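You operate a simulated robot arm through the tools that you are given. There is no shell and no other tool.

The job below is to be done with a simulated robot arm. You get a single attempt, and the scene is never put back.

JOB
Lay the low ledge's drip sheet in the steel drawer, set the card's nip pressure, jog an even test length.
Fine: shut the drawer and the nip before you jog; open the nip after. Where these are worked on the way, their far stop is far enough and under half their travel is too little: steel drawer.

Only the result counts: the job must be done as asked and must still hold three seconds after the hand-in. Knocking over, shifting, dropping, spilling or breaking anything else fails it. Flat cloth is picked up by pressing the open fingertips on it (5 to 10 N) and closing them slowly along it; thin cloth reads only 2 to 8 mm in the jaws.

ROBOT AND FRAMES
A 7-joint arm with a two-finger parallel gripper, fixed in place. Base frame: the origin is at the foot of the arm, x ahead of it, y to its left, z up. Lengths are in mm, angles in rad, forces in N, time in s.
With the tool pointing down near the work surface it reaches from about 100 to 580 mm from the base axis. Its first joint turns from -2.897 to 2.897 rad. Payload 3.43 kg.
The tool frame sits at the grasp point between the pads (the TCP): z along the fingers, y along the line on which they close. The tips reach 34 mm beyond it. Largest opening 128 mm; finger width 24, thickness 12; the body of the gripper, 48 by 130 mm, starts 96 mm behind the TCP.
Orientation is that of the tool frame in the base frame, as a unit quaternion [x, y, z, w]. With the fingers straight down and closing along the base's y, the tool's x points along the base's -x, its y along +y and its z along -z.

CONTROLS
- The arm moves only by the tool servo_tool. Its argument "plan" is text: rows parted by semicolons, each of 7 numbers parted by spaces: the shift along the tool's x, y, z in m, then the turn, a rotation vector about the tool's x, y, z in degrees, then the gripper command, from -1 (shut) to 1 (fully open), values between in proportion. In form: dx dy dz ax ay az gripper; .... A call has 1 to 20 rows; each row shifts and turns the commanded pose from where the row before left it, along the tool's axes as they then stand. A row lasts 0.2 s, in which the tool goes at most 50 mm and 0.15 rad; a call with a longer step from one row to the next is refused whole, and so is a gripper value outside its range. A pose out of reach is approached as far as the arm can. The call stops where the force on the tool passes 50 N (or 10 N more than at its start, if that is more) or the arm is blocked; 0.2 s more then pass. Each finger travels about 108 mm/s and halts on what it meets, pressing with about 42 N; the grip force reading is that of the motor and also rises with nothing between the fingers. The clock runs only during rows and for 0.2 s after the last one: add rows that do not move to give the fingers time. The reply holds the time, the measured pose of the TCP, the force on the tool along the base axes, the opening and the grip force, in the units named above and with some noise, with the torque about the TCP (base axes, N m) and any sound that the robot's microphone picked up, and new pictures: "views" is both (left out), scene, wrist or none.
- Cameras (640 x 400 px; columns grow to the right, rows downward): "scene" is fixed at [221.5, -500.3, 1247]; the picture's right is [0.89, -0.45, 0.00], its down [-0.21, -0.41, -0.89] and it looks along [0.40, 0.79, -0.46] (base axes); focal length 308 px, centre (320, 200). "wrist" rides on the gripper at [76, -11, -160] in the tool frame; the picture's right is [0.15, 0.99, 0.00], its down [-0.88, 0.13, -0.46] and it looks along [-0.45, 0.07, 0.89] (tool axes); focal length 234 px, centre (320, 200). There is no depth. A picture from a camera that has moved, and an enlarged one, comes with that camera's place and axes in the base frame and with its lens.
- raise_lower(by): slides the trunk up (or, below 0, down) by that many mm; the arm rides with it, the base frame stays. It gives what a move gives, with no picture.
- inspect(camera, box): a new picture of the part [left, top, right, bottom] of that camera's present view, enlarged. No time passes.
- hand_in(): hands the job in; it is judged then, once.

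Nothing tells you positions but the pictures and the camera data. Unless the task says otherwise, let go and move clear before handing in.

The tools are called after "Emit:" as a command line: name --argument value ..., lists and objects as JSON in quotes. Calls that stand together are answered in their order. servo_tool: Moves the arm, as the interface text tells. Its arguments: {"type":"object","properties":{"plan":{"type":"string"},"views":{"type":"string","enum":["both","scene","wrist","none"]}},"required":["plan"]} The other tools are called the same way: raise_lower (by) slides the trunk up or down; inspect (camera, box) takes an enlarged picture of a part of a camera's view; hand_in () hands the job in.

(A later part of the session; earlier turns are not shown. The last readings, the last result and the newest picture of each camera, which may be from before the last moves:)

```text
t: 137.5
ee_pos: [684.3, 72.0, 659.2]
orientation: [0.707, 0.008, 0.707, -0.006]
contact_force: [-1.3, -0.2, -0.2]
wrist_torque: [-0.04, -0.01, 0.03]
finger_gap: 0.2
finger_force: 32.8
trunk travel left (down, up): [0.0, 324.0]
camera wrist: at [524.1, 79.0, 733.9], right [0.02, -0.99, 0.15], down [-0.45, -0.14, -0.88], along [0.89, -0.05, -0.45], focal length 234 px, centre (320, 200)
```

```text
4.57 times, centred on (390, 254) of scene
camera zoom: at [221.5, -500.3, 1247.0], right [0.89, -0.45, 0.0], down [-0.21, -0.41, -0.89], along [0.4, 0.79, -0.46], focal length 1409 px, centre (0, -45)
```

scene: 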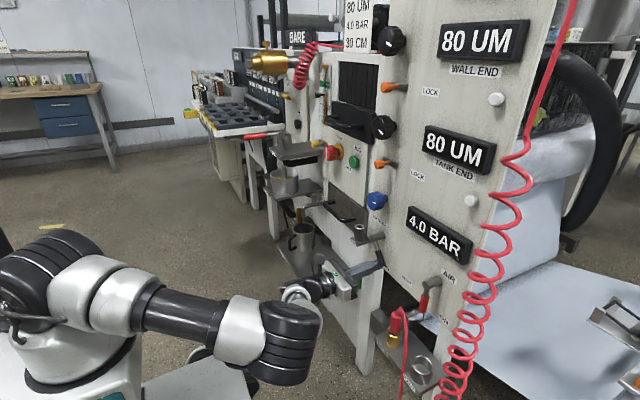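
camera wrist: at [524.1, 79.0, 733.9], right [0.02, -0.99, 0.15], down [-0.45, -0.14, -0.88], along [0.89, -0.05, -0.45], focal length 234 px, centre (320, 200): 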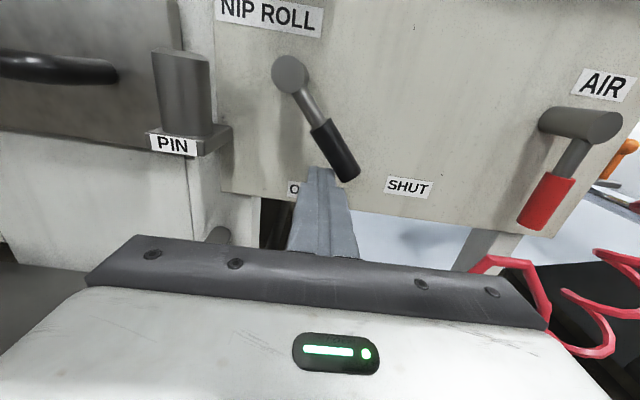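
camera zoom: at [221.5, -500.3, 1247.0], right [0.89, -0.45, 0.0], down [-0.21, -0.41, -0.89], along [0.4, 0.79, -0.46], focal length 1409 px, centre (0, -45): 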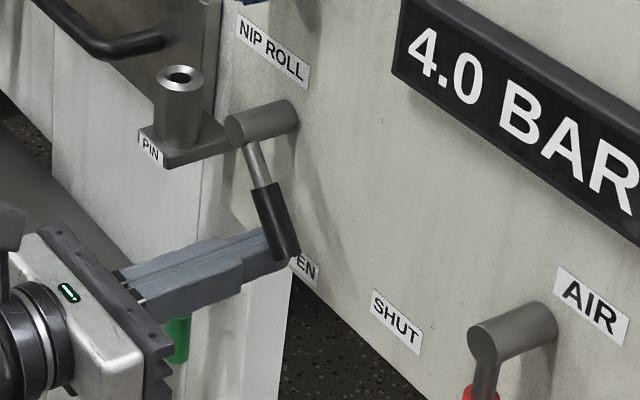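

The lever follows. I continue the arc.

Emit:
servo_tool --plan "0.0047 0.0105 0 0 0 0 -1; 0.0061 0.0097 0 0 0 0 -1; 0.0073 0.0088 0 0 0 0 -1; 0.0085 0.0076 0 0 0 0 -1; 0 0 0 0 0 0 -1" --views "both"

Emit:
inspect --camera "scene" --box '[320, 210, 460, 297]'

```text
t: 138.5
ee_pos: [683.1, 47.8, 675.0]
orientation: [0.715, 0.015, 0.699, -0.016]
contact_force: [1.5, 2.3, -11.0]
wrist_torque: [0.08, 0.23, 0.1]
finger_gap: 0.0
finger_force: 32.8
trunk travel left (down, up): [0.0, 324.0]
stopped in row 5: the force on the tool passed its limit at 59 N (the readings are from after the stop); the commanded pose is now the measured one
camera wrist: at [523.8, 50.5, 753.6], right [0.05, -0.99, 0.14], down [-0.47, -0.15, -0.87], along [0.88, -0.03, -0.47], focal length 234 px, centre (320, 200)
```

scene: 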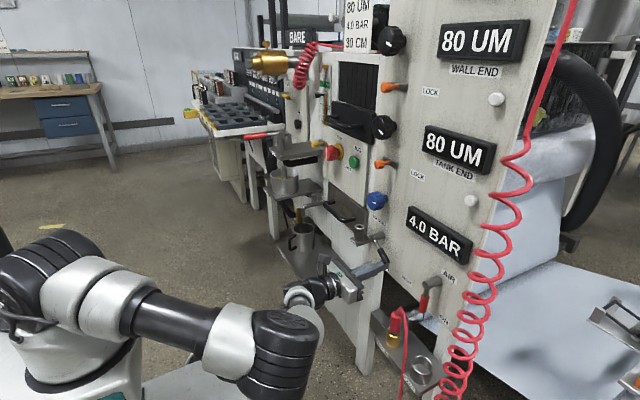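
wrist: 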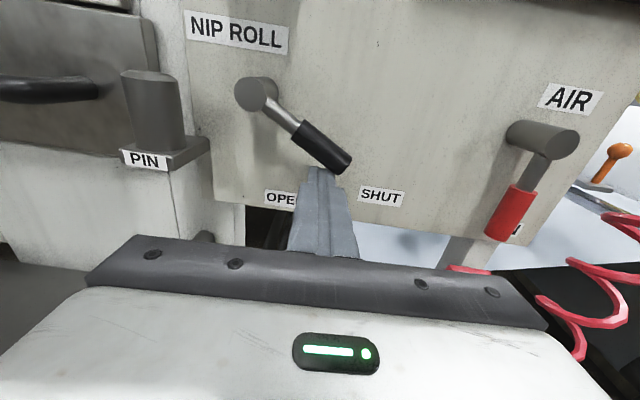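

```text
4.57 times, centred on (390, 254) of scene
camera zoom: at [221.5, -500.3, 1247.0], right [0.89, -0.45, 0.0], down [-0.21, -0.41, -0.89], along [0.4, 0.79, -0.46], focal length 1409 px, centre (0, -45)
```

zoom: 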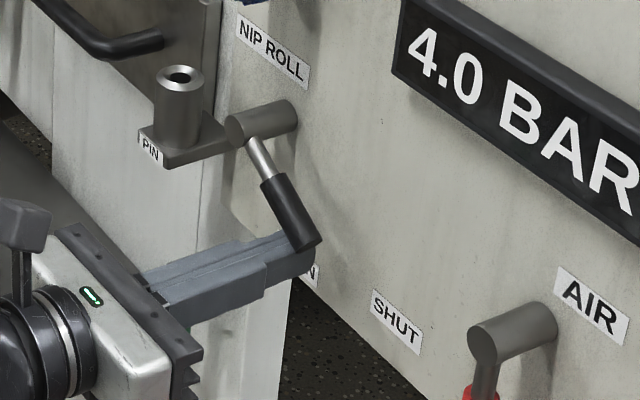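

The push met a stop with the lever at about 55–58°. I press once more square to the lever to verify that it is the end stop.

Emit:
servo_tool --plan "0.0025 0.0017 0 0 0 0 -1; 0.0025 0.0017 0 0 0 0 -1; 0.0025 0.0017 0 0 0 0 -1; 0.0025 0.0017 0 0 0 0 -1; 0 0 0 0 0 0 -1" --views "wrist"

Emit:
inspect --camera "scene" --box '[320, 210, 460, 297]'

```text
t: 139.4
ee_pos: [679.8, 48.0, 676.0]
orientation: [0.722, 0.02, 0.691, -0.021]
contact_force: [3.1, 2.4, -11.3]
wrist_torque: [0.06, 0.3, 0.11]
finger_gap: 0.0
finger_force: 32.9
trunk travel left (down, up): [0.0, 324.0]
stopped in row 4: the force on the tool passed its limit at 52 N (the readings are from after the stop); the commanded pose is now the measured one
camera wrist: at [523.0, 48.0, 757.6], right [0.06, -0.99, 0.14], down [-0.49, -0.16, -0.86], along [0.87, -0.01, -0.49], focal length 234 px, centre (320, 200)
```

wrist: 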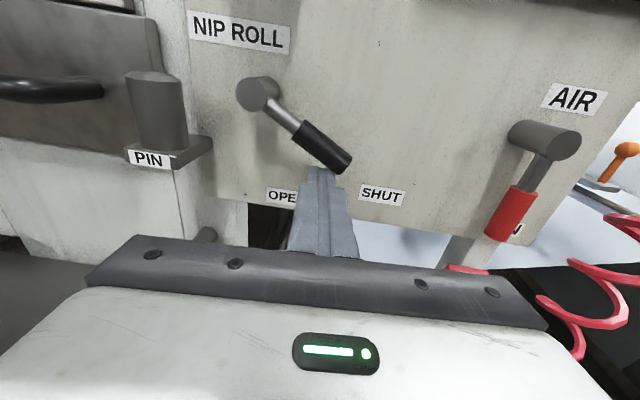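

```text
4.57 times, centred on (390, 254) of scene
camera zoom: at [221.5, -500.3, 1247.0], right [0.89, -0.45, 0.0], down [-0.21, -0.41, -0.89], along [0.4, 0.79, -0.46], focal length 1409 px, centre (0, -45)
```

zoom: 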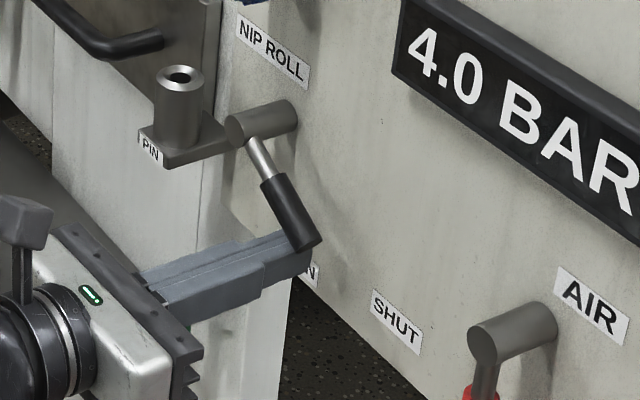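

The lever is at its SHUT stop. I back away, check that it stays, and move up to the JOG button.

Emit:
servo_tool --plan "-0.01 -0.008 0 0 0 0 -1; 0 0 -0.03 -3.3 2.5 0 -1; 0 0 -0.03 0 0 0 -1; 0 0 -0.03 0 0 0 -1; 0 0 0 0 0 0 -1" --views "both"

Emit:
inspect --camera "scene" --box '[320, 210, 460, 297]'

Emit:
servo_tool --plan "0.0293 -0.0275 0 0 0 0 -1; 0.0293 -0.0275 0 0 0 0 -1; 0.0293 -0.0275 0 0 0 0 -1; 0.0293 -0.0275 0 0 0 0 -1; 0.0293 -0.0275 0 0 0 0 -1; 0.0293 -0.0275 0 0 0 0 -1; 0.0293 -0.0275 0 0 0 0 -1; 0.0293 -0.0275 0 0 0 0 -1; 0 0 0 0 0 0 -1" --views "both"

```text
t: 140.6
ee_pos: [588.9, 53.6, 668.1]
orientation: [0.703, -0.001, 0.711, 0.0]
contact_force: [0.3, 0.3, 0.6]
wrist_torque: [-0.04, 0.01, -0.01]
finger_gap: 0.0
finger_force: 32.2
trunk travel left (down, up): [0.0, 324.0]
camera wrist: at [428.7, 63.3, 742.2], right [0.0, -0.99, 0.15], down [-0.45, -0.13, -0.88], along [0.89, -0.07, -0.44], focal length 234 px, centre (320, 200)
```

scene: 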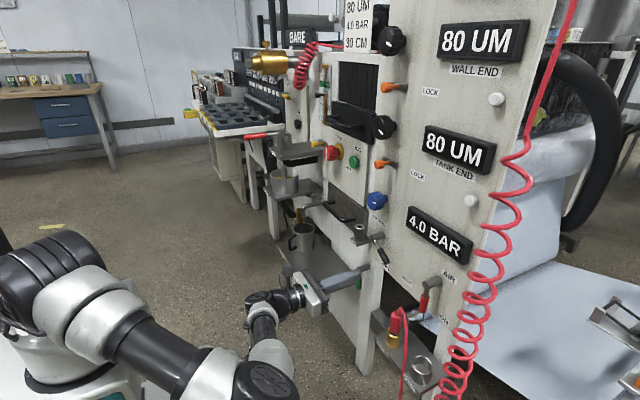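
wrist: 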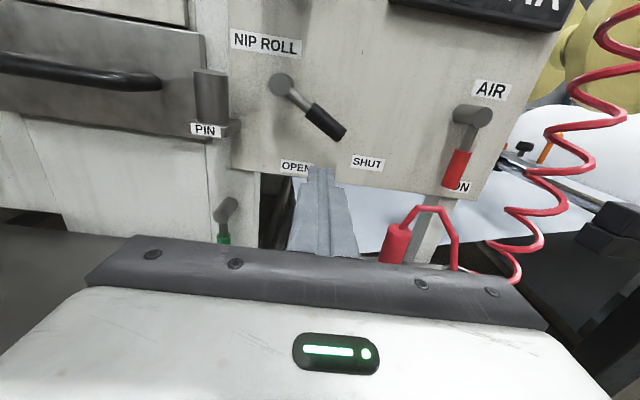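

```text
4.57 times, centred on (390, 254) of scene
camera zoom: at [221.5, -500.3, 1247.0], right [0.89, -0.45, 0.0], down [-0.21, -0.41, -0.89], along [0.4, 0.79, -0.46], focal length 1409 px, centre (0, -45)
```

zoom: 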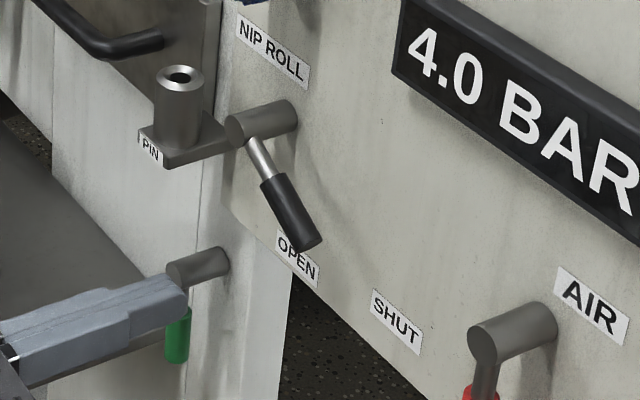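

```text
t: 142.6
ee_pos: [588.6, 274.3, 905.0]
orientation: [0.705, -0.001, 0.71, 0.0]
contact_force: [-0.7, 0.2, 1.0]
wrist_torque: [0.03, 0.01, -0.02]
finger_gap: 0.1
finger_force: 33.2
trunk travel left (down, up): [0.0, 324.0]
camera wrist: at [427.2, 283.3, 978.8], right [0.0, -0.99, 0.15], down [-0.45, -0.13, -0.88], along [0.89, -0.07, -0.44], focal length 234 px, centre (320, 200)
```

scene: 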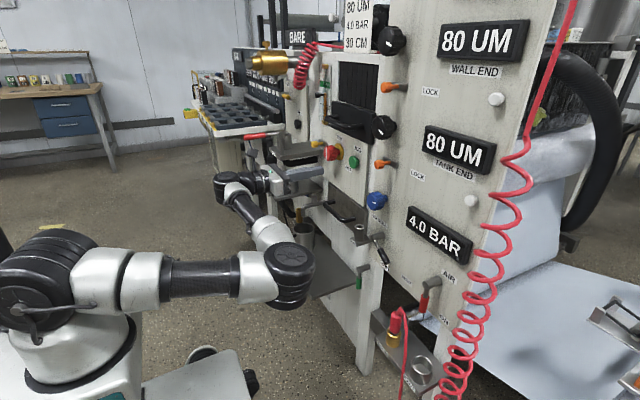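
wrist: 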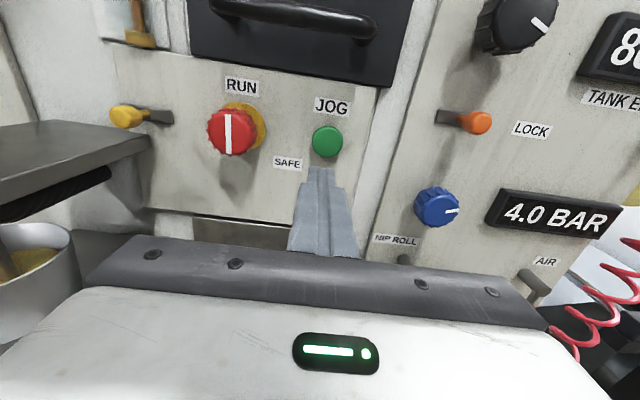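

The lever stays at SHUT. The JOG button is right ahead, and the selector points to RUN. I zoom for its exact position and the BARE display's reading.

Emit:
inspect --camera "wrist" --box '[240, 90, 400, 190]'

Emit:
inspect --camera "scene" --box '[250, 10, 410, 110]'

```text
4.00 times, centred on (320, 140) of wrist
camera zoom: at [427.2, 283.3, 978.8], right [0.0, -0.99, 0.15], down [-0.45, -0.13, -0.88], along [0.89, -0.07, -0.44], focal length 937 px, centre (320, 440)
```

zoom: 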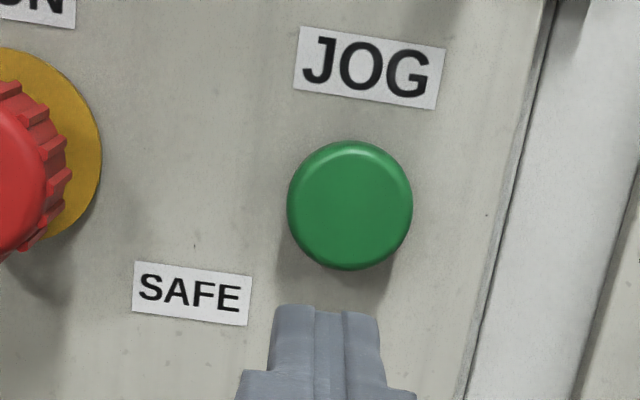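

```text
4.00 times, centred on (330, 60) of scene
camera zoom: at [221.5, -500.3, 1247.0], right [0.89, -0.45, 0.0], down [-0.21, -0.41, -0.89], along [0.4, 0.79, -0.46], focal length 1233 px, centre (280, 760)
```

zoom: 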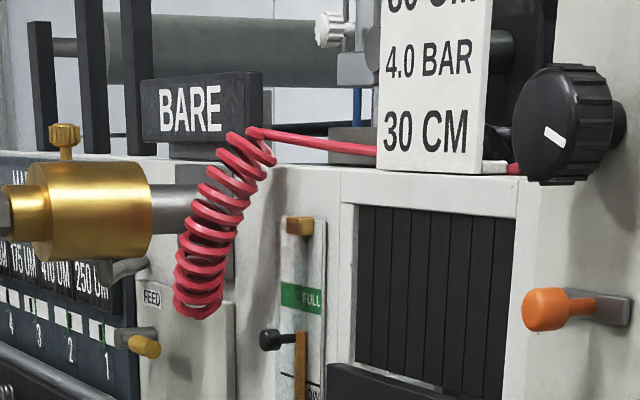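

Emit:
servo_tool --plan "0.009 0.01 0.03 0 0 0 -1; 0 0 0.03 0 0 0 -1; 0 0 0.028 0 0 0 -1; 0 0 0 0 0 0 -1" --views "both"

Emit:
inspect --camera "wrist" --box '[240, 90, 400, 190]'

Emit:
inspect --camera "scene" --box '[290, 120, 410, 195]'

```text
t: 143.6
ee_pos: [677.0, 263.0, 913.9]
orientation: [0.704, -0.001, 0.71, 0.0]
contact_force: [-0.3, -0.6, 0.3]
wrist_torque: [0.04, -0.02, -0.01]
finger_gap: 0.0
finger_force: 32.8
trunk travel left (down, up): [0.0, 324.0]
camera wrist: at [515.5, 273.7, 987.5], right [0.0, -0.99, 0.14], down [-0.45, -0.13, -0.88], along [0.89, -0.07, -0.44], focal length 234 px, centre (320, 200)
```

scene: 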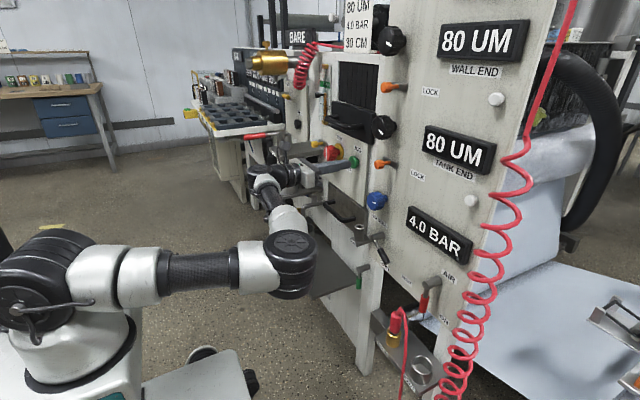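
wrist: 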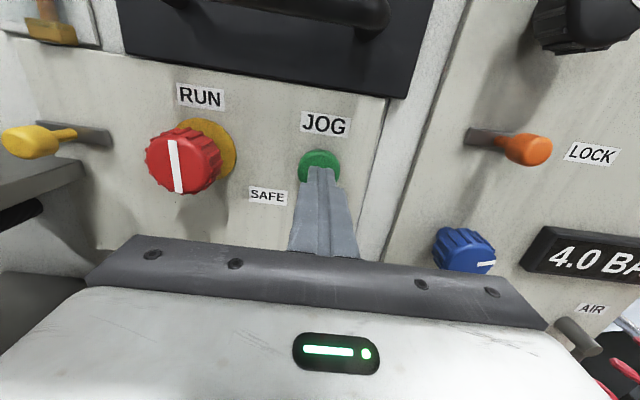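

```text
4.00 times, centred on (320, 140) of wrist
camera zoom: at [515.5, 273.7, 987.5], right [0.0, -0.99, 0.14], down [-0.45, -0.13, -0.88], along [0.89, -0.07, -0.44], focal length 937 px, centre (320, 440)
```

zoom: 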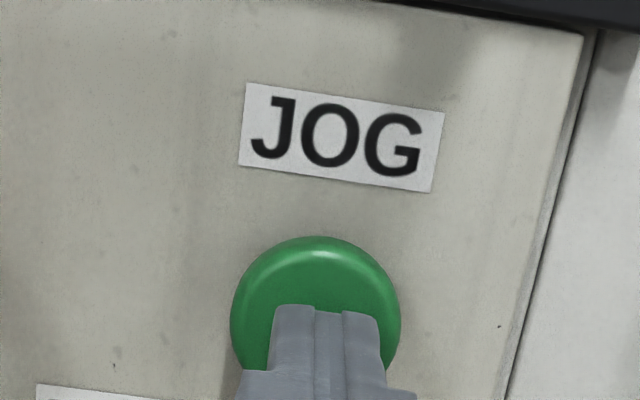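

```text
5.33 times, centred on (350, 158) of scene
camera zoom: at [221.5, -500.3, 1247.0], right [0.89, -0.45, 0.0], down [-0.21, -0.41, -0.89], along [0.4, 0.79, -0.46], focal length 1644 px, centre (160, 427)
```

zoom: 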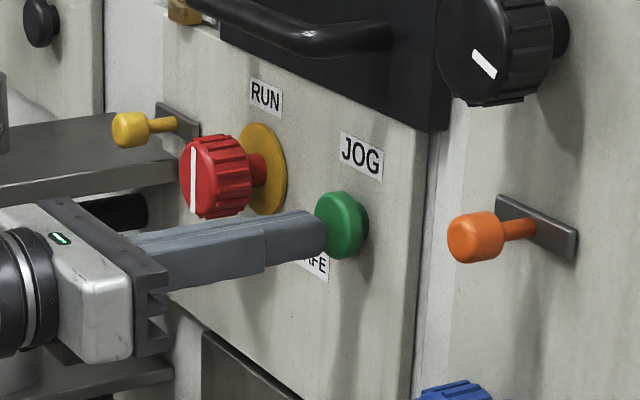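

The fingertips are centred on JOG. I advance in small steps to find contact and see what a short press does.

Emit:
servo_tool --plan "0 0 0.004 0 0 0 -1; 0 0 0.004 0 0 0 -1" --views "none"

Emit:
servo_tool --plan "0 0 0.003 0 0 0 -1" --views "none"

Emit:
inspect --camera "scene" --box '[250, 10, 410, 110]'

```text
t: 144.2
ee_pos: [684.4, 263.1, 912.5]
orientation: [0.704, 0.0, 0.71, 0.0]
contact_force: [0.4, 0.0, 0.7]
wrist_torque: [-0.01, -0.03, -0.03]
finger_gap: 0.0
finger_force: 32.4
trunk travel left (down, up): [0.0, 324.0]
```

```text
t: 144.6
ee_pos: [686.7, 263.2, 913.1]
orientation: [0.704, -0.001, 0.71, 0.0]
contact_force: [-1.9, 0.2, -0.8]
wrist_torque: [0.04, 0.0, 0.03]
finger_gap: 0.0
finger_force: 33.0
trunk travel left (down, up): [0.0, 324.0]
```

```text
4.00 times, centred on (330, 60) of scene
camera zoom: at [221.5, -500.3, 1247.0], right [0.89, -0.45, 0.0], down [-0.21, -0.41, -0.89], along [0.4, 0.79, -0.46], focal length 1233 px, centre (280, 760)
```

zoom: 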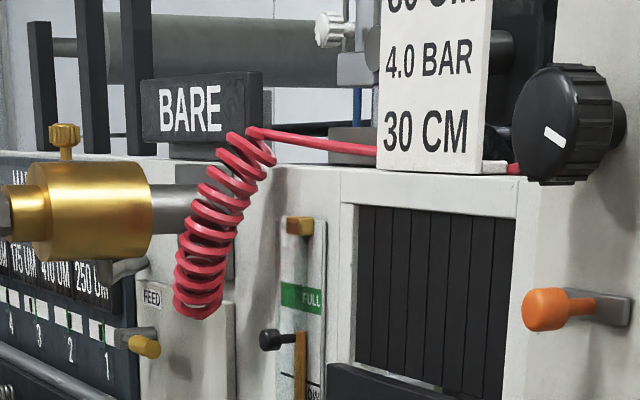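

Emit:
servo_tool --plan "0 0 0.002 0 0 0 -1" --views "none"

Emit:
inspect --camera "scene" --box '[250, 10, 410, 110]'

Emit:
servo_tool --plan "0 0 0.002 0 0 0 -1" --views "none"

Emit:
inspect --camera "scene" --box '[250, 10, 410, 110]'

```text
t: 145.0
ee_pos: [687.9, 262.9, 913.7]
orientation: [0.705, -0.001, 0.71, 0.001]
contact_force: [-2.2, -0.9, -1.1]
wrist_torque: [0.01, 0.07, 0.02]
finger_gap: 0.1
finger_force: 32.4
trunk travel left (down, up): [0.0, 324.0]
heard: click
```

```text
4.00 times, centred on (330, 60) of scene
camera zoom: at [221.5, -500.3, 1247.0], right [0.89, -0.45, 0.0], down [-0.21, -0.41, -0.89], along [0.4, 0.79, -0.46], focal length 1233 px, centre (280, 760)
```

zoom: 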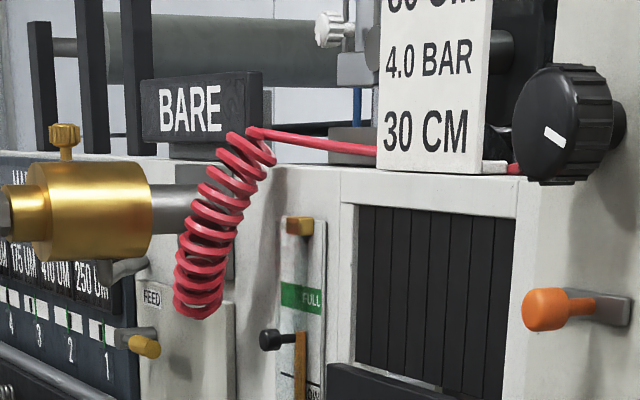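

```text
t: 145.4
ee_pos: [690.2, 263.2, 913.9]
orientation: [0.705, -0.001, 0.709, 0.001]
contact_force: [-8.3, -2.3, -1.5]
wrist_torque: [-0.05, 0.08, -0.04]
finger_gap: 0.0
finger_force: 33.1
trunk travel left (down, up): [0.0, 324.0]
```

```text
4.00 times, centred on (330, 60) of scene
camera zoom: at [221.5, -500.3, 1247.0], right [0.89, -0.45, 0.0], down [-0.21, -0.41, -0.89], along [0.4, 0.79, -0.46], focal length 1233 px, centre (280, 760)
```

zoom: 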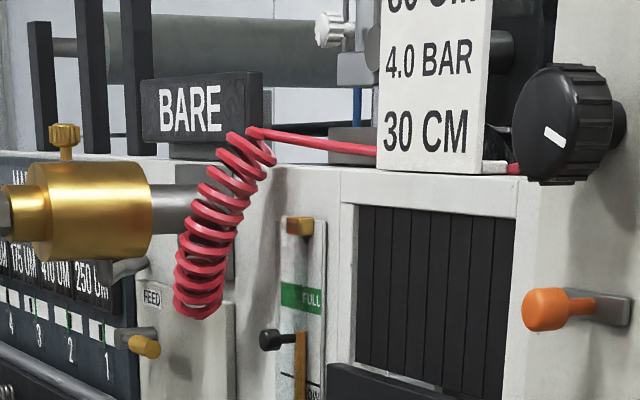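

A click was heard as the button went in. The display still reads BARE; I hold briefly and look at the whole scene for changes.

Emit:
servo_tool --plan "0 0 0 0 0 0 -1" --views "both"

Emit:
inspect --camera "scene" --box '[230, 0, 390, 100]'

```text
t: 145.8
ee_pos: [691.3, 262.0, 914.7]
orientation: [0.704, -0.001, 0.71, 0.0]
contact_force: [-9.4, -3.0, -2.1]
wrist_torque: [-0.02, 0.15, -0.08]
finger_gap: 0.0
finger_force: 33.3
trunk travel left (down, up): [0.0, 324.0]
camera wrist: at [530.0, 272.7, 987.4], right [0.0, -0.99, 0.15], down [-0.45, -0.13, -0.88], along [0.89, -0.07, -0.44], focal length 234 px, centre (320, 200)
```

scene: 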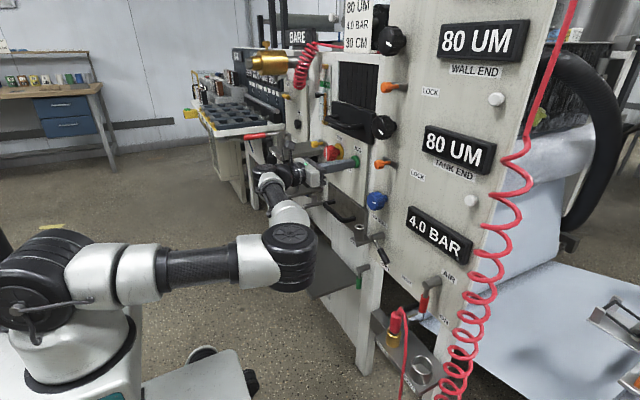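
wrist: 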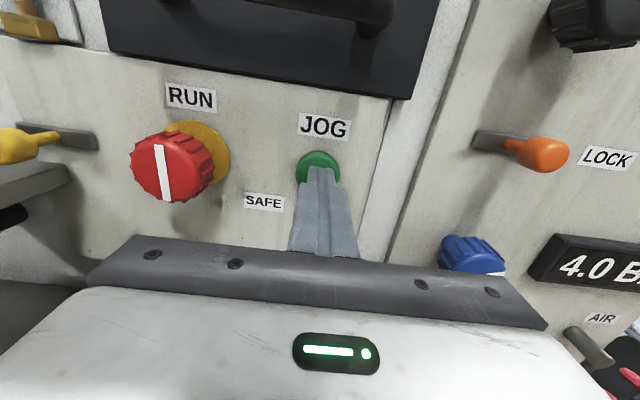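

```text
4.00 times, centred on (310, 50) of scene
camera zoom: at [221.5, -500.3, 1247.0], right [0.89, -0.45, 0.0], down [-0.21, -0.41, -0.89], along [0.4, 0.79, -0.46], focal length 1233 px, centre (360, 800)
```

zoom: 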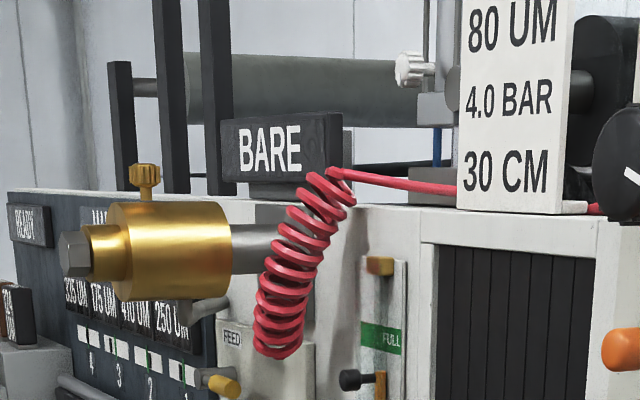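

Emit:
servo_tool --plan "0 0 0 0 0 0 -1; 0 0 0 0 0 0 -1" --views "none"

Emit:
inspect --camera "scene" --box '[270, 20, 350, 70]'

Emit:
servo_tool --plan "0 0 0 0 0 0 -1; 0 0 0 0 0 0 -1" --views "none"

Emit:
inspect --camera "scene" --box '[270, 20, 350, 70]'

```text
t: 146.4
ee_pos: [691.2, 262.6, 913.4]
orientation: [0.704, -0.001, 0.711, 0.0]
contact_force: [-10.0, -3.7, -3.7]
wrist_torque: [-0.03, 0.16, -0.06]
finger_gap: 0.2
finger_force: 33.1
trunk travel left (down, up): [0.0, 324.0]
```

```text
8.00 times, centred on (310, 45) of scene
camera zoom: at [221.5, -500.3, 1247.0], right [0.89, -0.45, 0.0], down [-0.21, -0.41, -0.89], along [0.4, 0.79, -0.46], focal length 2465 px, centre (400, 1440)
```

zoom: 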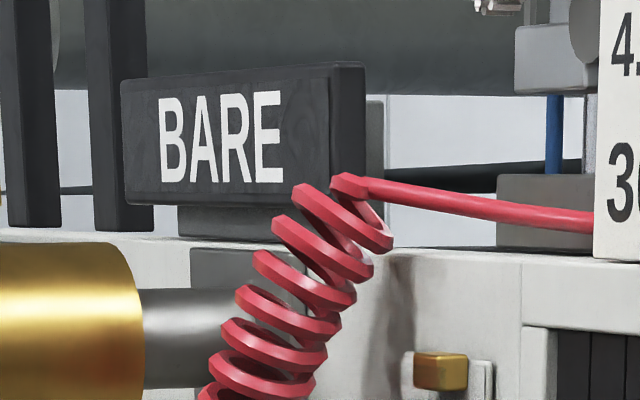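

```text
t: 147.0
ee_pos: [691.2, 263.7, 913.6]
orientation: [0.704, 0.0, 0.71, 0.0]
contact_force: [-10.7, -2.6, -4.1]
wrist_torque: [-0.02, 0.17, -0.07]
finger_gap: 0.0
finger_force: 33.0
trunk travel left (down, up): [0.0, 324.0]
```

```text
8.00 times, centred on (310, 45) of scene
camera zoom: at [221.5, -500.3, 1247.0], right [0.89, -0.45, 0.0], down [-0.21, -0.41, -0.89], along [0.4, 0.79, -0.46], focal length 2465 px, centre (400, 1440)
```

zoom: 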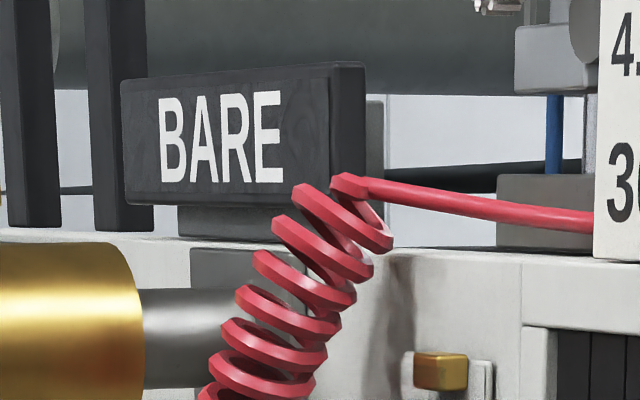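

Emit:
servo_tool --plan "0 0 0 0 0 0 -1; 0 0 0 0 0 0 -1; 0 0 0 0 0 0 -1; 0 0 0 0 0 0 -1; 0 0 0 0 0 0 -1" --views "none"

Emit:
inspect --camera "scene" --box '[270, 20, 350, 70]'

Emit:
servo_tool --plan "0 0 -0.01 0 0 0 -1; 0 0 0 0 0 0 -1; 0 0 0 0 0 0 -1" --views "both"

Emit:
inspect --camera "scene" --box '[270, 20, 350, 70]'

```text
t: 148.2
ee_pos: [691.6, 262.9, 914.1]
orientation: [0.704, -0.001, 0.71, 0.0]
contact_force: [-11.0, -1.9, -3.1]
wrist_torque: [-0.06, 0.15, -0.03]
finger_gap: 0.0
finger_force: 33.2
trunk travel left (down, up): [0.0, 324.0]
```

```text
8.00 times, centred on (310, 45) of scene
camera zoom: at [221.5, -500.3, 1247.0], right [0.89, -0.45, 0.0], down [-0.21, -0.41, -0.89], along [0.4, 0.79, -0.46], focal length 2465 px, centre (400, 1440)
```

zoom: 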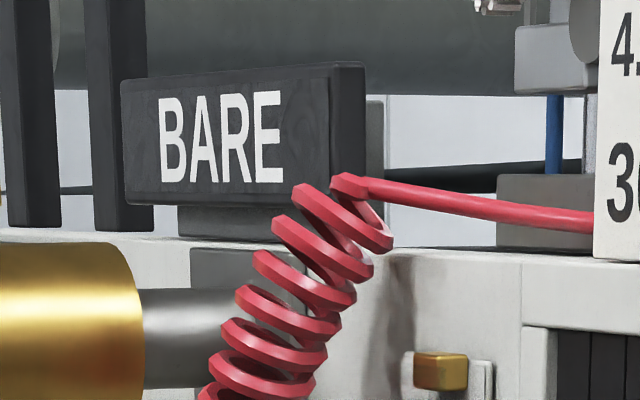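

```text
t: 149.0
ee_pos: [681.5, 261.8, 913.6]
orientation: [0.703, -0.001, 0.711, 0.0]
contact_force: [0.5, 0.6, -0.4]
wrist_torque: [-0.03, 0.01, -0.04]
finger_gap: 0.1
finger_force: 33.1
trunk travel left (down, up): [0.0, 324.0]
camera wrist: at [520.6, 272.5, 987.1], right [0.0, -0.99, 0.15], down [-0.45, -0.13, -0.88], along [0.89, -0.07, -0.44], focal length 234 px, centre (320, 200)
```

scene: 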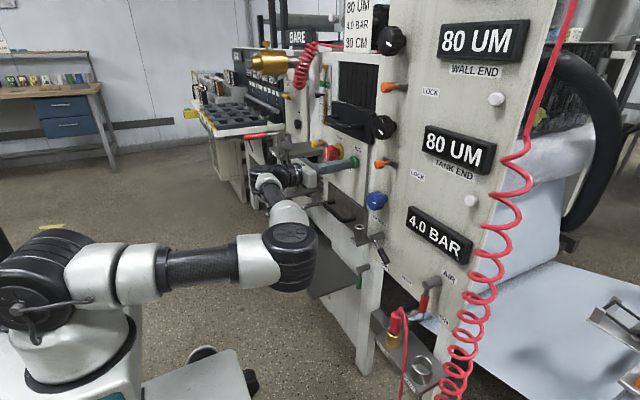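
wrist: 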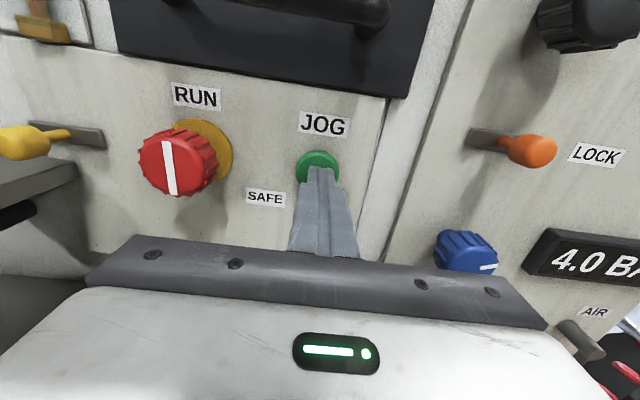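

```text
8.00 times, centred on (310, 45) of scene
camera zoom: at [221.5, -500.3, 1247.0], right [0.89, -0.45, 0.0], down [-0.21, -0.41, -0.89], along [0.4, 0.79, -0.46], focal length 2465 px, centre (400, 1440)
```

zoom: 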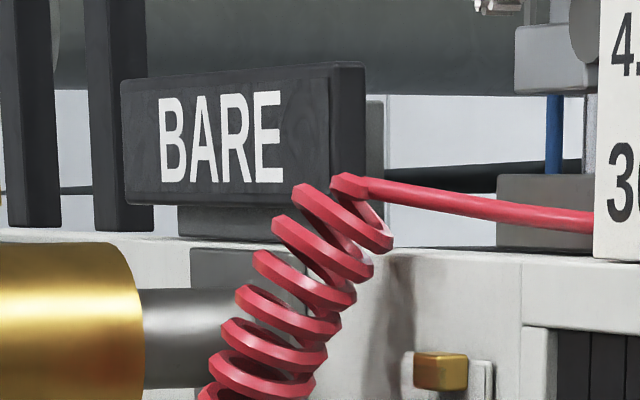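

The click came but BARE did not change, so some condition may be missing. I look closely at the drawer front, the gauge, the feed and lock levers.

Emit:
inspect --camera "scene" --box '[300, 60, 360, 97]'

Emit:
inspect --camera "scene" --box '[270, 70, 330, 107]'

Emit:
inspect --camera "scene" --box '[320, 185, 400, 235]'

Emit:
inspect --camera "wrist" --box '[0, 80, 240, 230]'

Emit:
inspect --camera "scene" --box '[300, 85, 380, 135]'

Emit:
inspect --camera "scene" --box '[230, 10, 310, 60]'

Emit:
inspect --camera "wrist" --box '[280, 120, 380, 183]'

```text
10.67 times, centred on (330, 78) of scene
camera zoom: at [221.5, -500.3, 1247.0], right [0.89, -0.45, 0.0], down [-0.21, -0.41, -0.89], along [0.4, 0.79, -0.46], focal length 3287 px, centre (213, 1496)
```

zoom: 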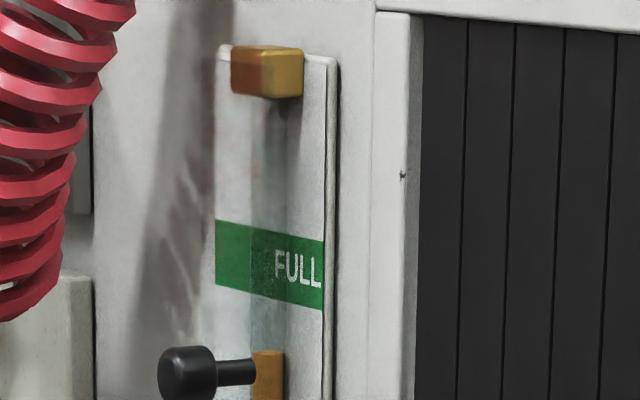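

```text
10.67 times, centred on (300, 88) of scene
camera zoom: at [221.5, -500.3, 1247.0], right [0.89, -0.45, 0.0], down [-0.21, -0.41, -0.89], along [0.4, 0.79, -0.46], focal length 3287 px, centre (533, 1389)
```

zoom: 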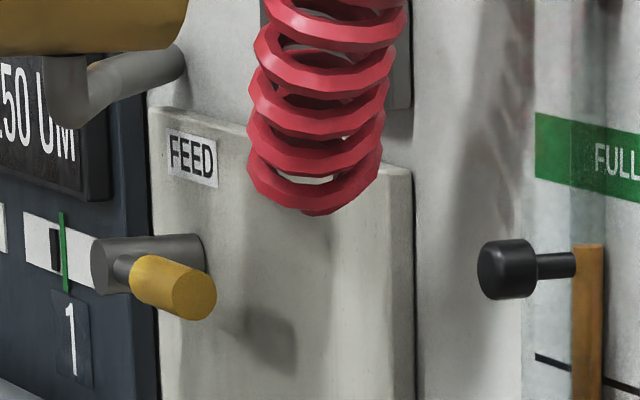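

```text
8.00 times, centred on (360, 210) of scene
camera zoom: at [221.5, -500.3, 1247.0], right [0.89, -0.45, 0.0], down [-0.21, -0.41, -0.89], along [0.4, 0.79, -0.46], focal length 2465 px, centre (0, 120)
```

zoom: 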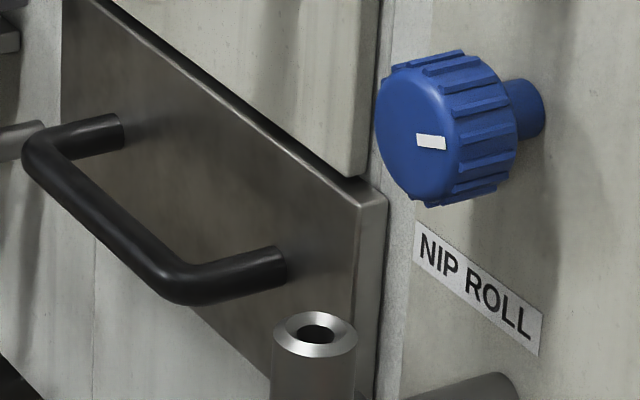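

```text
2.67 times, centred on (120, 155) of wrist
camera zoom: at [520.6, 272.5, 987.1], right [0.0, -0.99, 0.15], down [-0.45, -0.13, -0.88], along [0.89, -0.07, -0.44], focal length 624 px, centre (853, 320)
```

zoom: 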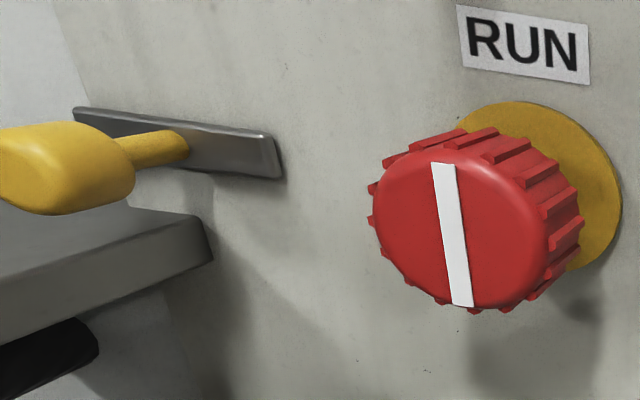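

```text
8.00 times, centred on (340, 110) of scene
camera zoom: at [221.5, -500.3, 1247.0], right [0.89, -0.45, 0.0], down [-0.21, -0.41, -0.89], along [0.4, 0.79, -0.46], focal length 2465 px, centre (160, 920)
```

zoom: 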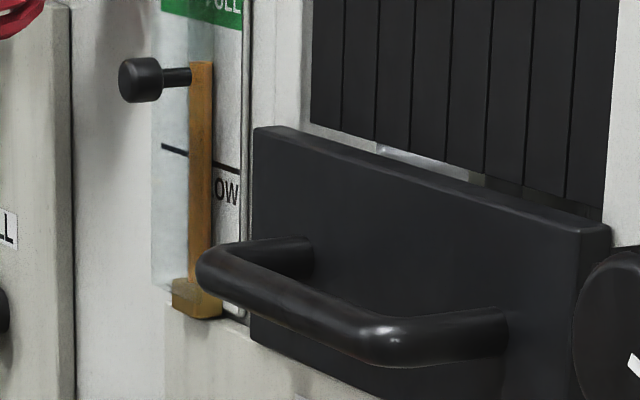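

```text
8.00 times, centred on (270, 35) of scene
camera zoom: at [221.5, -500.3, 1247.0], right [0.89, -0.45, 0.0], down [-0.21, -0.41, -0.89], along [0.4, 0.79, -0.46], focal length 2465 px, centre (720, 1520)
```

zoom: 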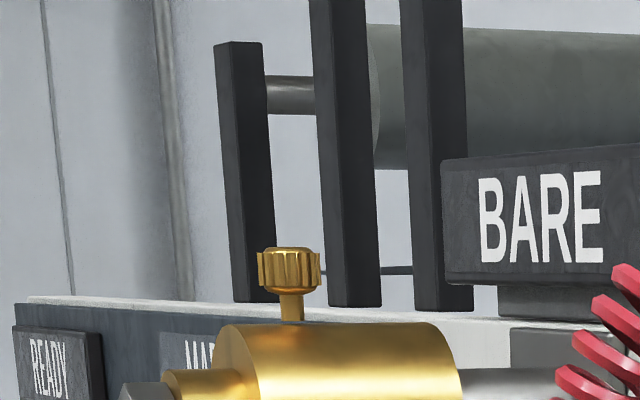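

```text
6.35 times, centred on (330, 152) of wrist
camera zoom: at [520.6, 272.5, 987.1], right [0.0, -0.99, 0.15], down [-0.45, -0.13, -0.88], along [0.89, -0.07, -0.44], focal length 1487 px, centre (256, 508)
```

zoom: 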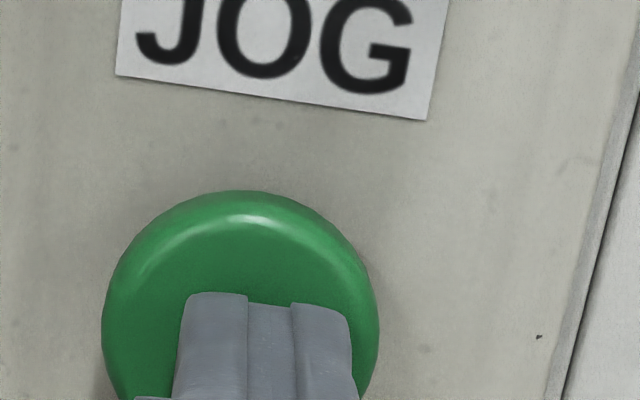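

Everything looks as it should (drawer flush, nip at SHUT, 4.0 BAR, RUN, gaps 80/80). Perhaps the length simply needs a longer hold, so I press again and watch the display while holding.

Emit:
servo_tool --plan "0 0 0.005 0 0 0 -1; 0 0 0.006 0 0 0 -1; 0 0 0.002 0 0 0 -1; 0 0 0 0 0 0 -1" --views "none"

Emit:
inspect --camera "scene" --box '[240, 0, 400, 100]'

Emit:
inspect --camera "wrist" --box '[280, 120, 380, 183]'

```text
t: 150.0
ee_pos: [693.0, 262.2, 913.8]
orientation: [0.705, -0.001, 0.709, 0.0]
contact_force: [-39.4, -14.3, -7.6]
wrist_torque: [-0.12, 0.42, -0.39]
finger_gap: 0.1
finger_force: 32.7
trunk travel left (down, up): [0.0, 324.0]
heard: click
```

```text
4.00 times, centred on (320, 50) of scene
camera zoom: at [221.5, -500.3, 1247.0], right [0.89, -0.45, 0.0], down [-0.21, -0.41, -0.89], along [0.4, 0.79, -0.46], focal length 1233 px, centre (320, 800)
```

zoom: 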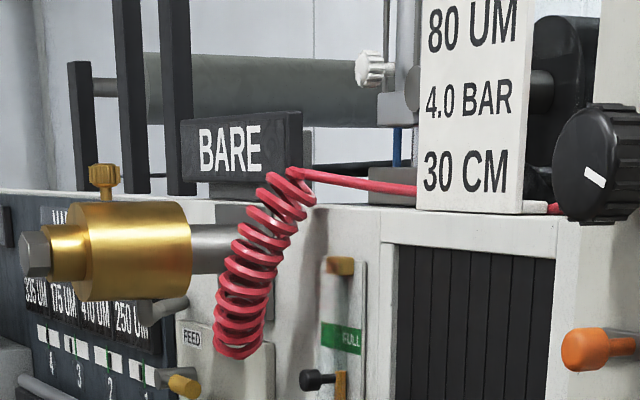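

```text
6.35 times, centred on (330, 152) of wrist
camera zoom: at [531.8, 272.6, 987.4], right [0.0, -0.99, 0.15], down [-0.45, -0.13, -0.88], along [0.89, -0.07, -0.44], focal length 1487 px, centre (256, 508)
```

zoom: 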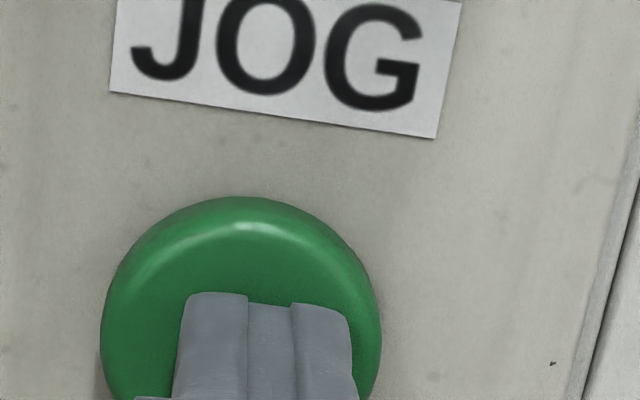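

Emit:
servo_tool --plan "0 0 -0.001 0 0 0 -1; 0 0 0 0 0 0 -1; 0 0 0 0 0 0 -1; 0 0 0 0 0 0 -1; 0 0 0 0 0 0 -1; 0 0 0 0 0 0 -1; 0 0 0 0 0 0 -1; 0 0 0 0 0 0 -1; 0 0 0 0 0 0 -1; 0 0 0 0 0 0 -1" --views "none"

Emit:
inspect --camera "scene" --box '[240, 0, 400, 100]'

Emit:
servo_tool --plan "0 0 0 0 0 0 -1; 0 0 0 0 0 0 -1; 0 0 0 0 0 0 -1; 0 0 0 0 0 0 -1; 0 0 0 0 0 0 -1; 0 0 0 0 0 0 -1; 0 0 0 0 0 0 -1; 0 0 0 0 0 0 -1; 0 0 0 0 0 0 -1; 0 0 0 0 0 0 -1" --views "scene"

Emit:
inspect --camera "scene" --box '[240, 0, 400, 100]'

```text
t: 152.2
ee_pos: [692.0, 263.2, 914.3]
orientation: [0.704, 0.0, 0.71, -0.001]
contact_force: [-36.4, -7.3, -14.2]
wrist_torque: [-0.01, 0.67, -0.17]
finger_gap: 0.2
finger_force: 32.9
trunk travel left (down, up): [0.0, 324.0]
```

```text
4.00 times, centred on (320, 50) of scene
camera zoom: at [221.5, -500.3, 1247.0], right [0.89, -0.45, 0.0], down [-0.21, -0.41, -0.89], along [0.4, 0.79, -0.46], focal length 1233 px, centre (320, 800)
```

zoom: 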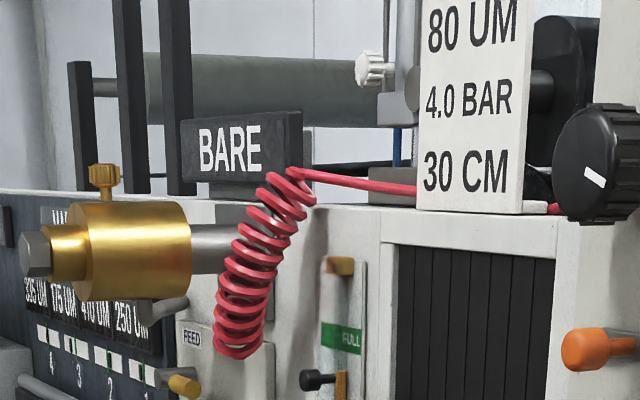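

```text
t: 154.4
ee_pos: [691.4, 263.2, 913.9]
orientation: [0.705, 0.0, 0.71, -0.001]
contact_force: [-34.2, -3.9, -11.5]
wrist_torque: [-0.04, 0.66, -0.09]
finger_gap: 0.1
finger_force: 32.8
trunk travel left (down, up): [0.0, 324.0]
```

scene: 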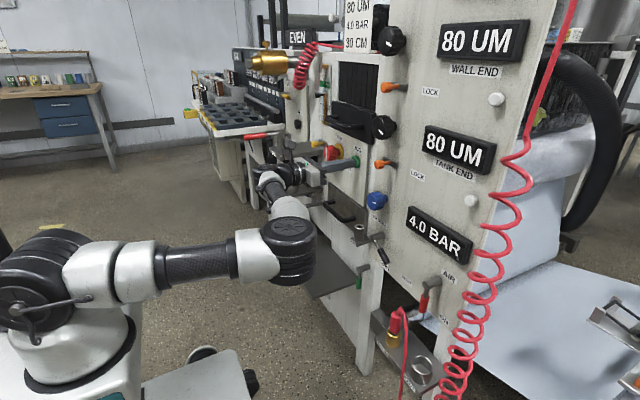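

```text
4.00 times, centred on (320, 50) of scene
camera zoom: at [221.5, -500.3, 1247.0], right [0.89, -0.45, 0.0], down [-0.21, -0.41, -0.89], along [0.4, 0.79, -0.46], focal length 1233 px, centre (320, 800)
```

zoom: 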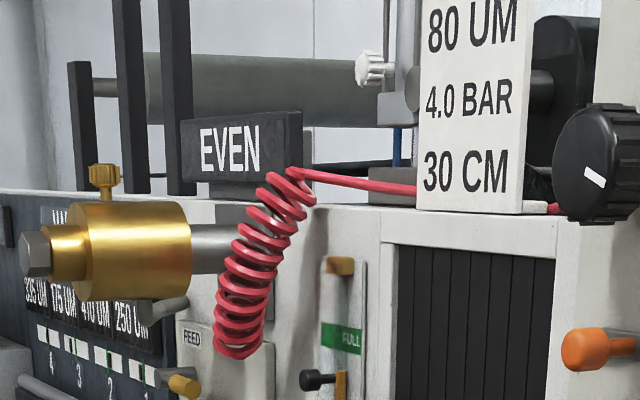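

The display now reads EVEN. I release the button right away and back off.

Emit:
servo_tool --plan "0 0 -0.03 0 0 0 -1; 0 0 -0.03 0 0 0 -1; 0 0 -0.03 0 0 0 -1; 0 0 0 0 0 0 -1" --views "both"

Emit:
inspect --camera "scene" --box '[240, 0, 400, 100]'

```text
t: 155.4
ee_pos: [602.8, 260.6, 913.8]
orientation: [0.704, -0.001, 0.71, 0.0]
contact_force: [-0.4, -0.8, -0.7]
wrist_torque: [0.0, 0.01, 0.0]
finger_gap: 0.0
finger_force: 33.9
trunk travel left (down, up): [0.0, 324.0]
camera wrist: at [441.1, 271.0, 987.3], right [0.0, -0.99, 0.15], down [-0.45, -0.13, -0.88], along [0.89, -0.07, -0.44], focal length 234 px, centre (320, 200)
```

scene: 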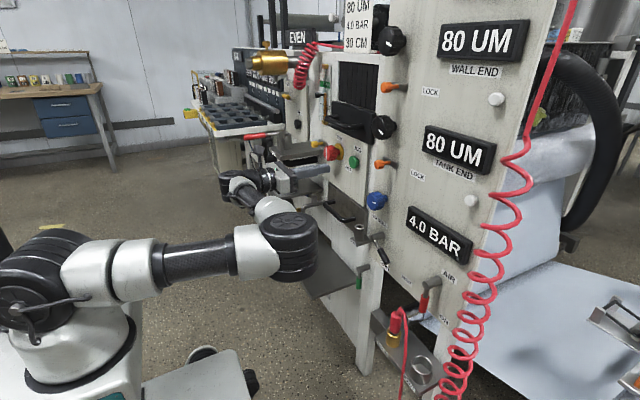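
wrist: 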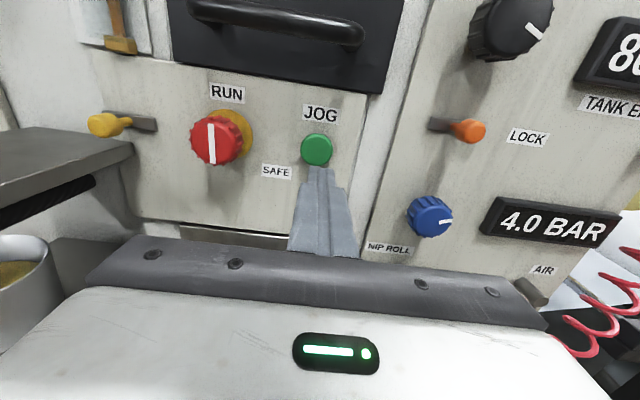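

```text
4.00 times, centred on (320, 50) of scene
camera zoom: at [221.5, -500.3, 1247.0], right [0.89, -0.45, 0.0], down [-0.21, -0.41, -0.89], along [0.4, 0.79, -0.46], focal length 1233 px, centre (320, 800)
```

zoom: 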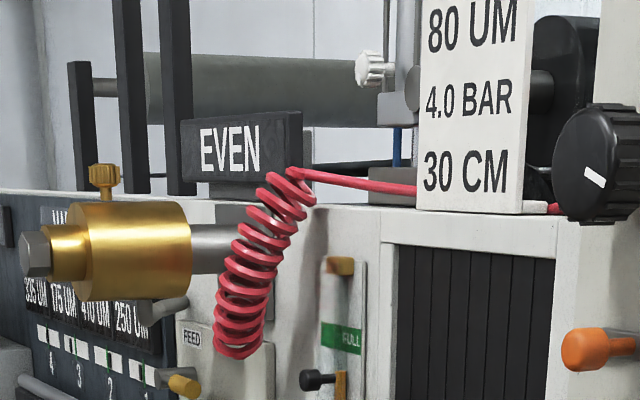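

EVEN holds. Finally I open the nip: I go to the other side of the lever (upper right) to push it back to OPEN.

Emit:
servo_tool --plan "-0.0245 0.0298 0 0 0 0 -1; -0.0245 0.0298 0 0 0 0 -1; -0.0245 0.0298 0 0 0 0 -1; -0.0245 0.0298 0 0 0 0 -1; -0.0245 0.0298 0 0 0 0 -1; -0.0245 0.0298 0 0 0 0 -1; -0.0245 0.0298 0 0 0 0 -1; -0.0245 0.03 0 0 0 0 -1; 0 0 0 0 0 0 -1" --views "both"

Emit:
inspect --camera "wrist" --box '[180, 70, 420, 220]'

Emit:
inspect --camera "scene" --box '[320, 210, 460, 297]'

```text
t: 157.4
ee_pos: [604.5, 23.8, 716.3]
orientation: [0.705, -0.001, 0.71, 0.0]
contact_force: [0.2, -0.3, -0.3]
wrist_torque: [0.02, 0.0, 0.0]
finger_gap: 0.0
finger_force: 33.1
trunk travel left (down, up): [0.0, 324.0]
camera wrist: at [444.5, 34.5, 789.2], right [0.0, -0.99, 0.15], down [-0.45, -0.13, -0.88], along [0.89, -0.07, -0.44], focal length 234 px, centre (320, 200)
```

scene: 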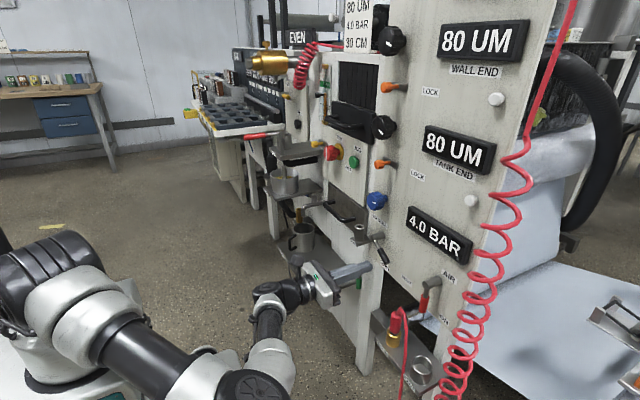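
wrist: 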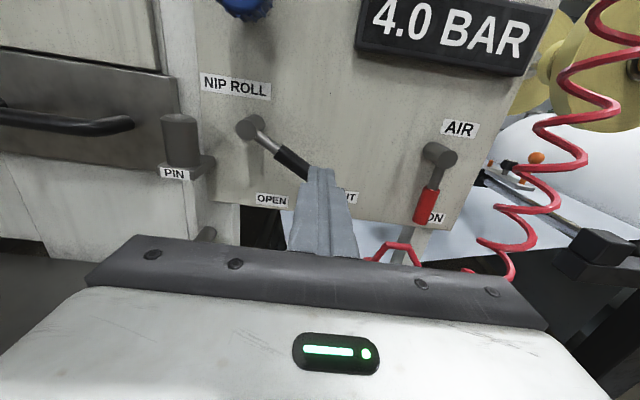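

```text
2.67 times, centred on (300, 145) of wrist
camera zoom: at [444.5, 34.5, 789.2], right [0.0, -0.99, 0.15], down [-0.45, -0.13, -0.88], along [0.89, -0.07, -0.44], focal length 624 px, centre (373, 347)
```

zoom: 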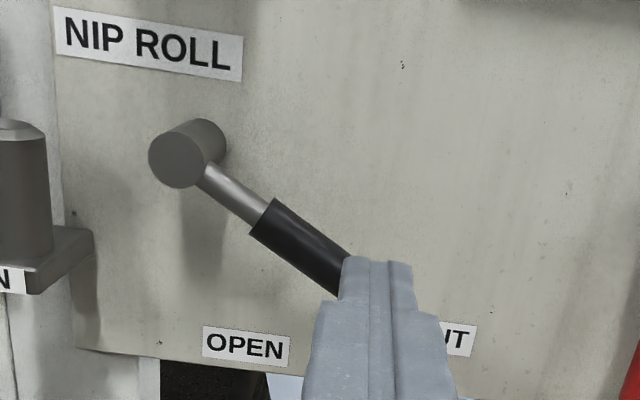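

```text
4.57 times, centred on (390, 254) of scene
camera zoom: at [221.5, -500.3, 1247.0], right [0.89, -0.45, 0.0], down [-0.21, -0.41, -0.89], along [0.4, 0.79, -0.46], focal length 1409 px, centre (0, -45)
```

zoom: 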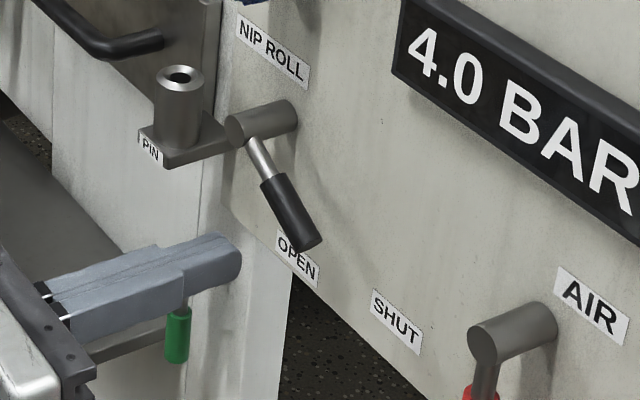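

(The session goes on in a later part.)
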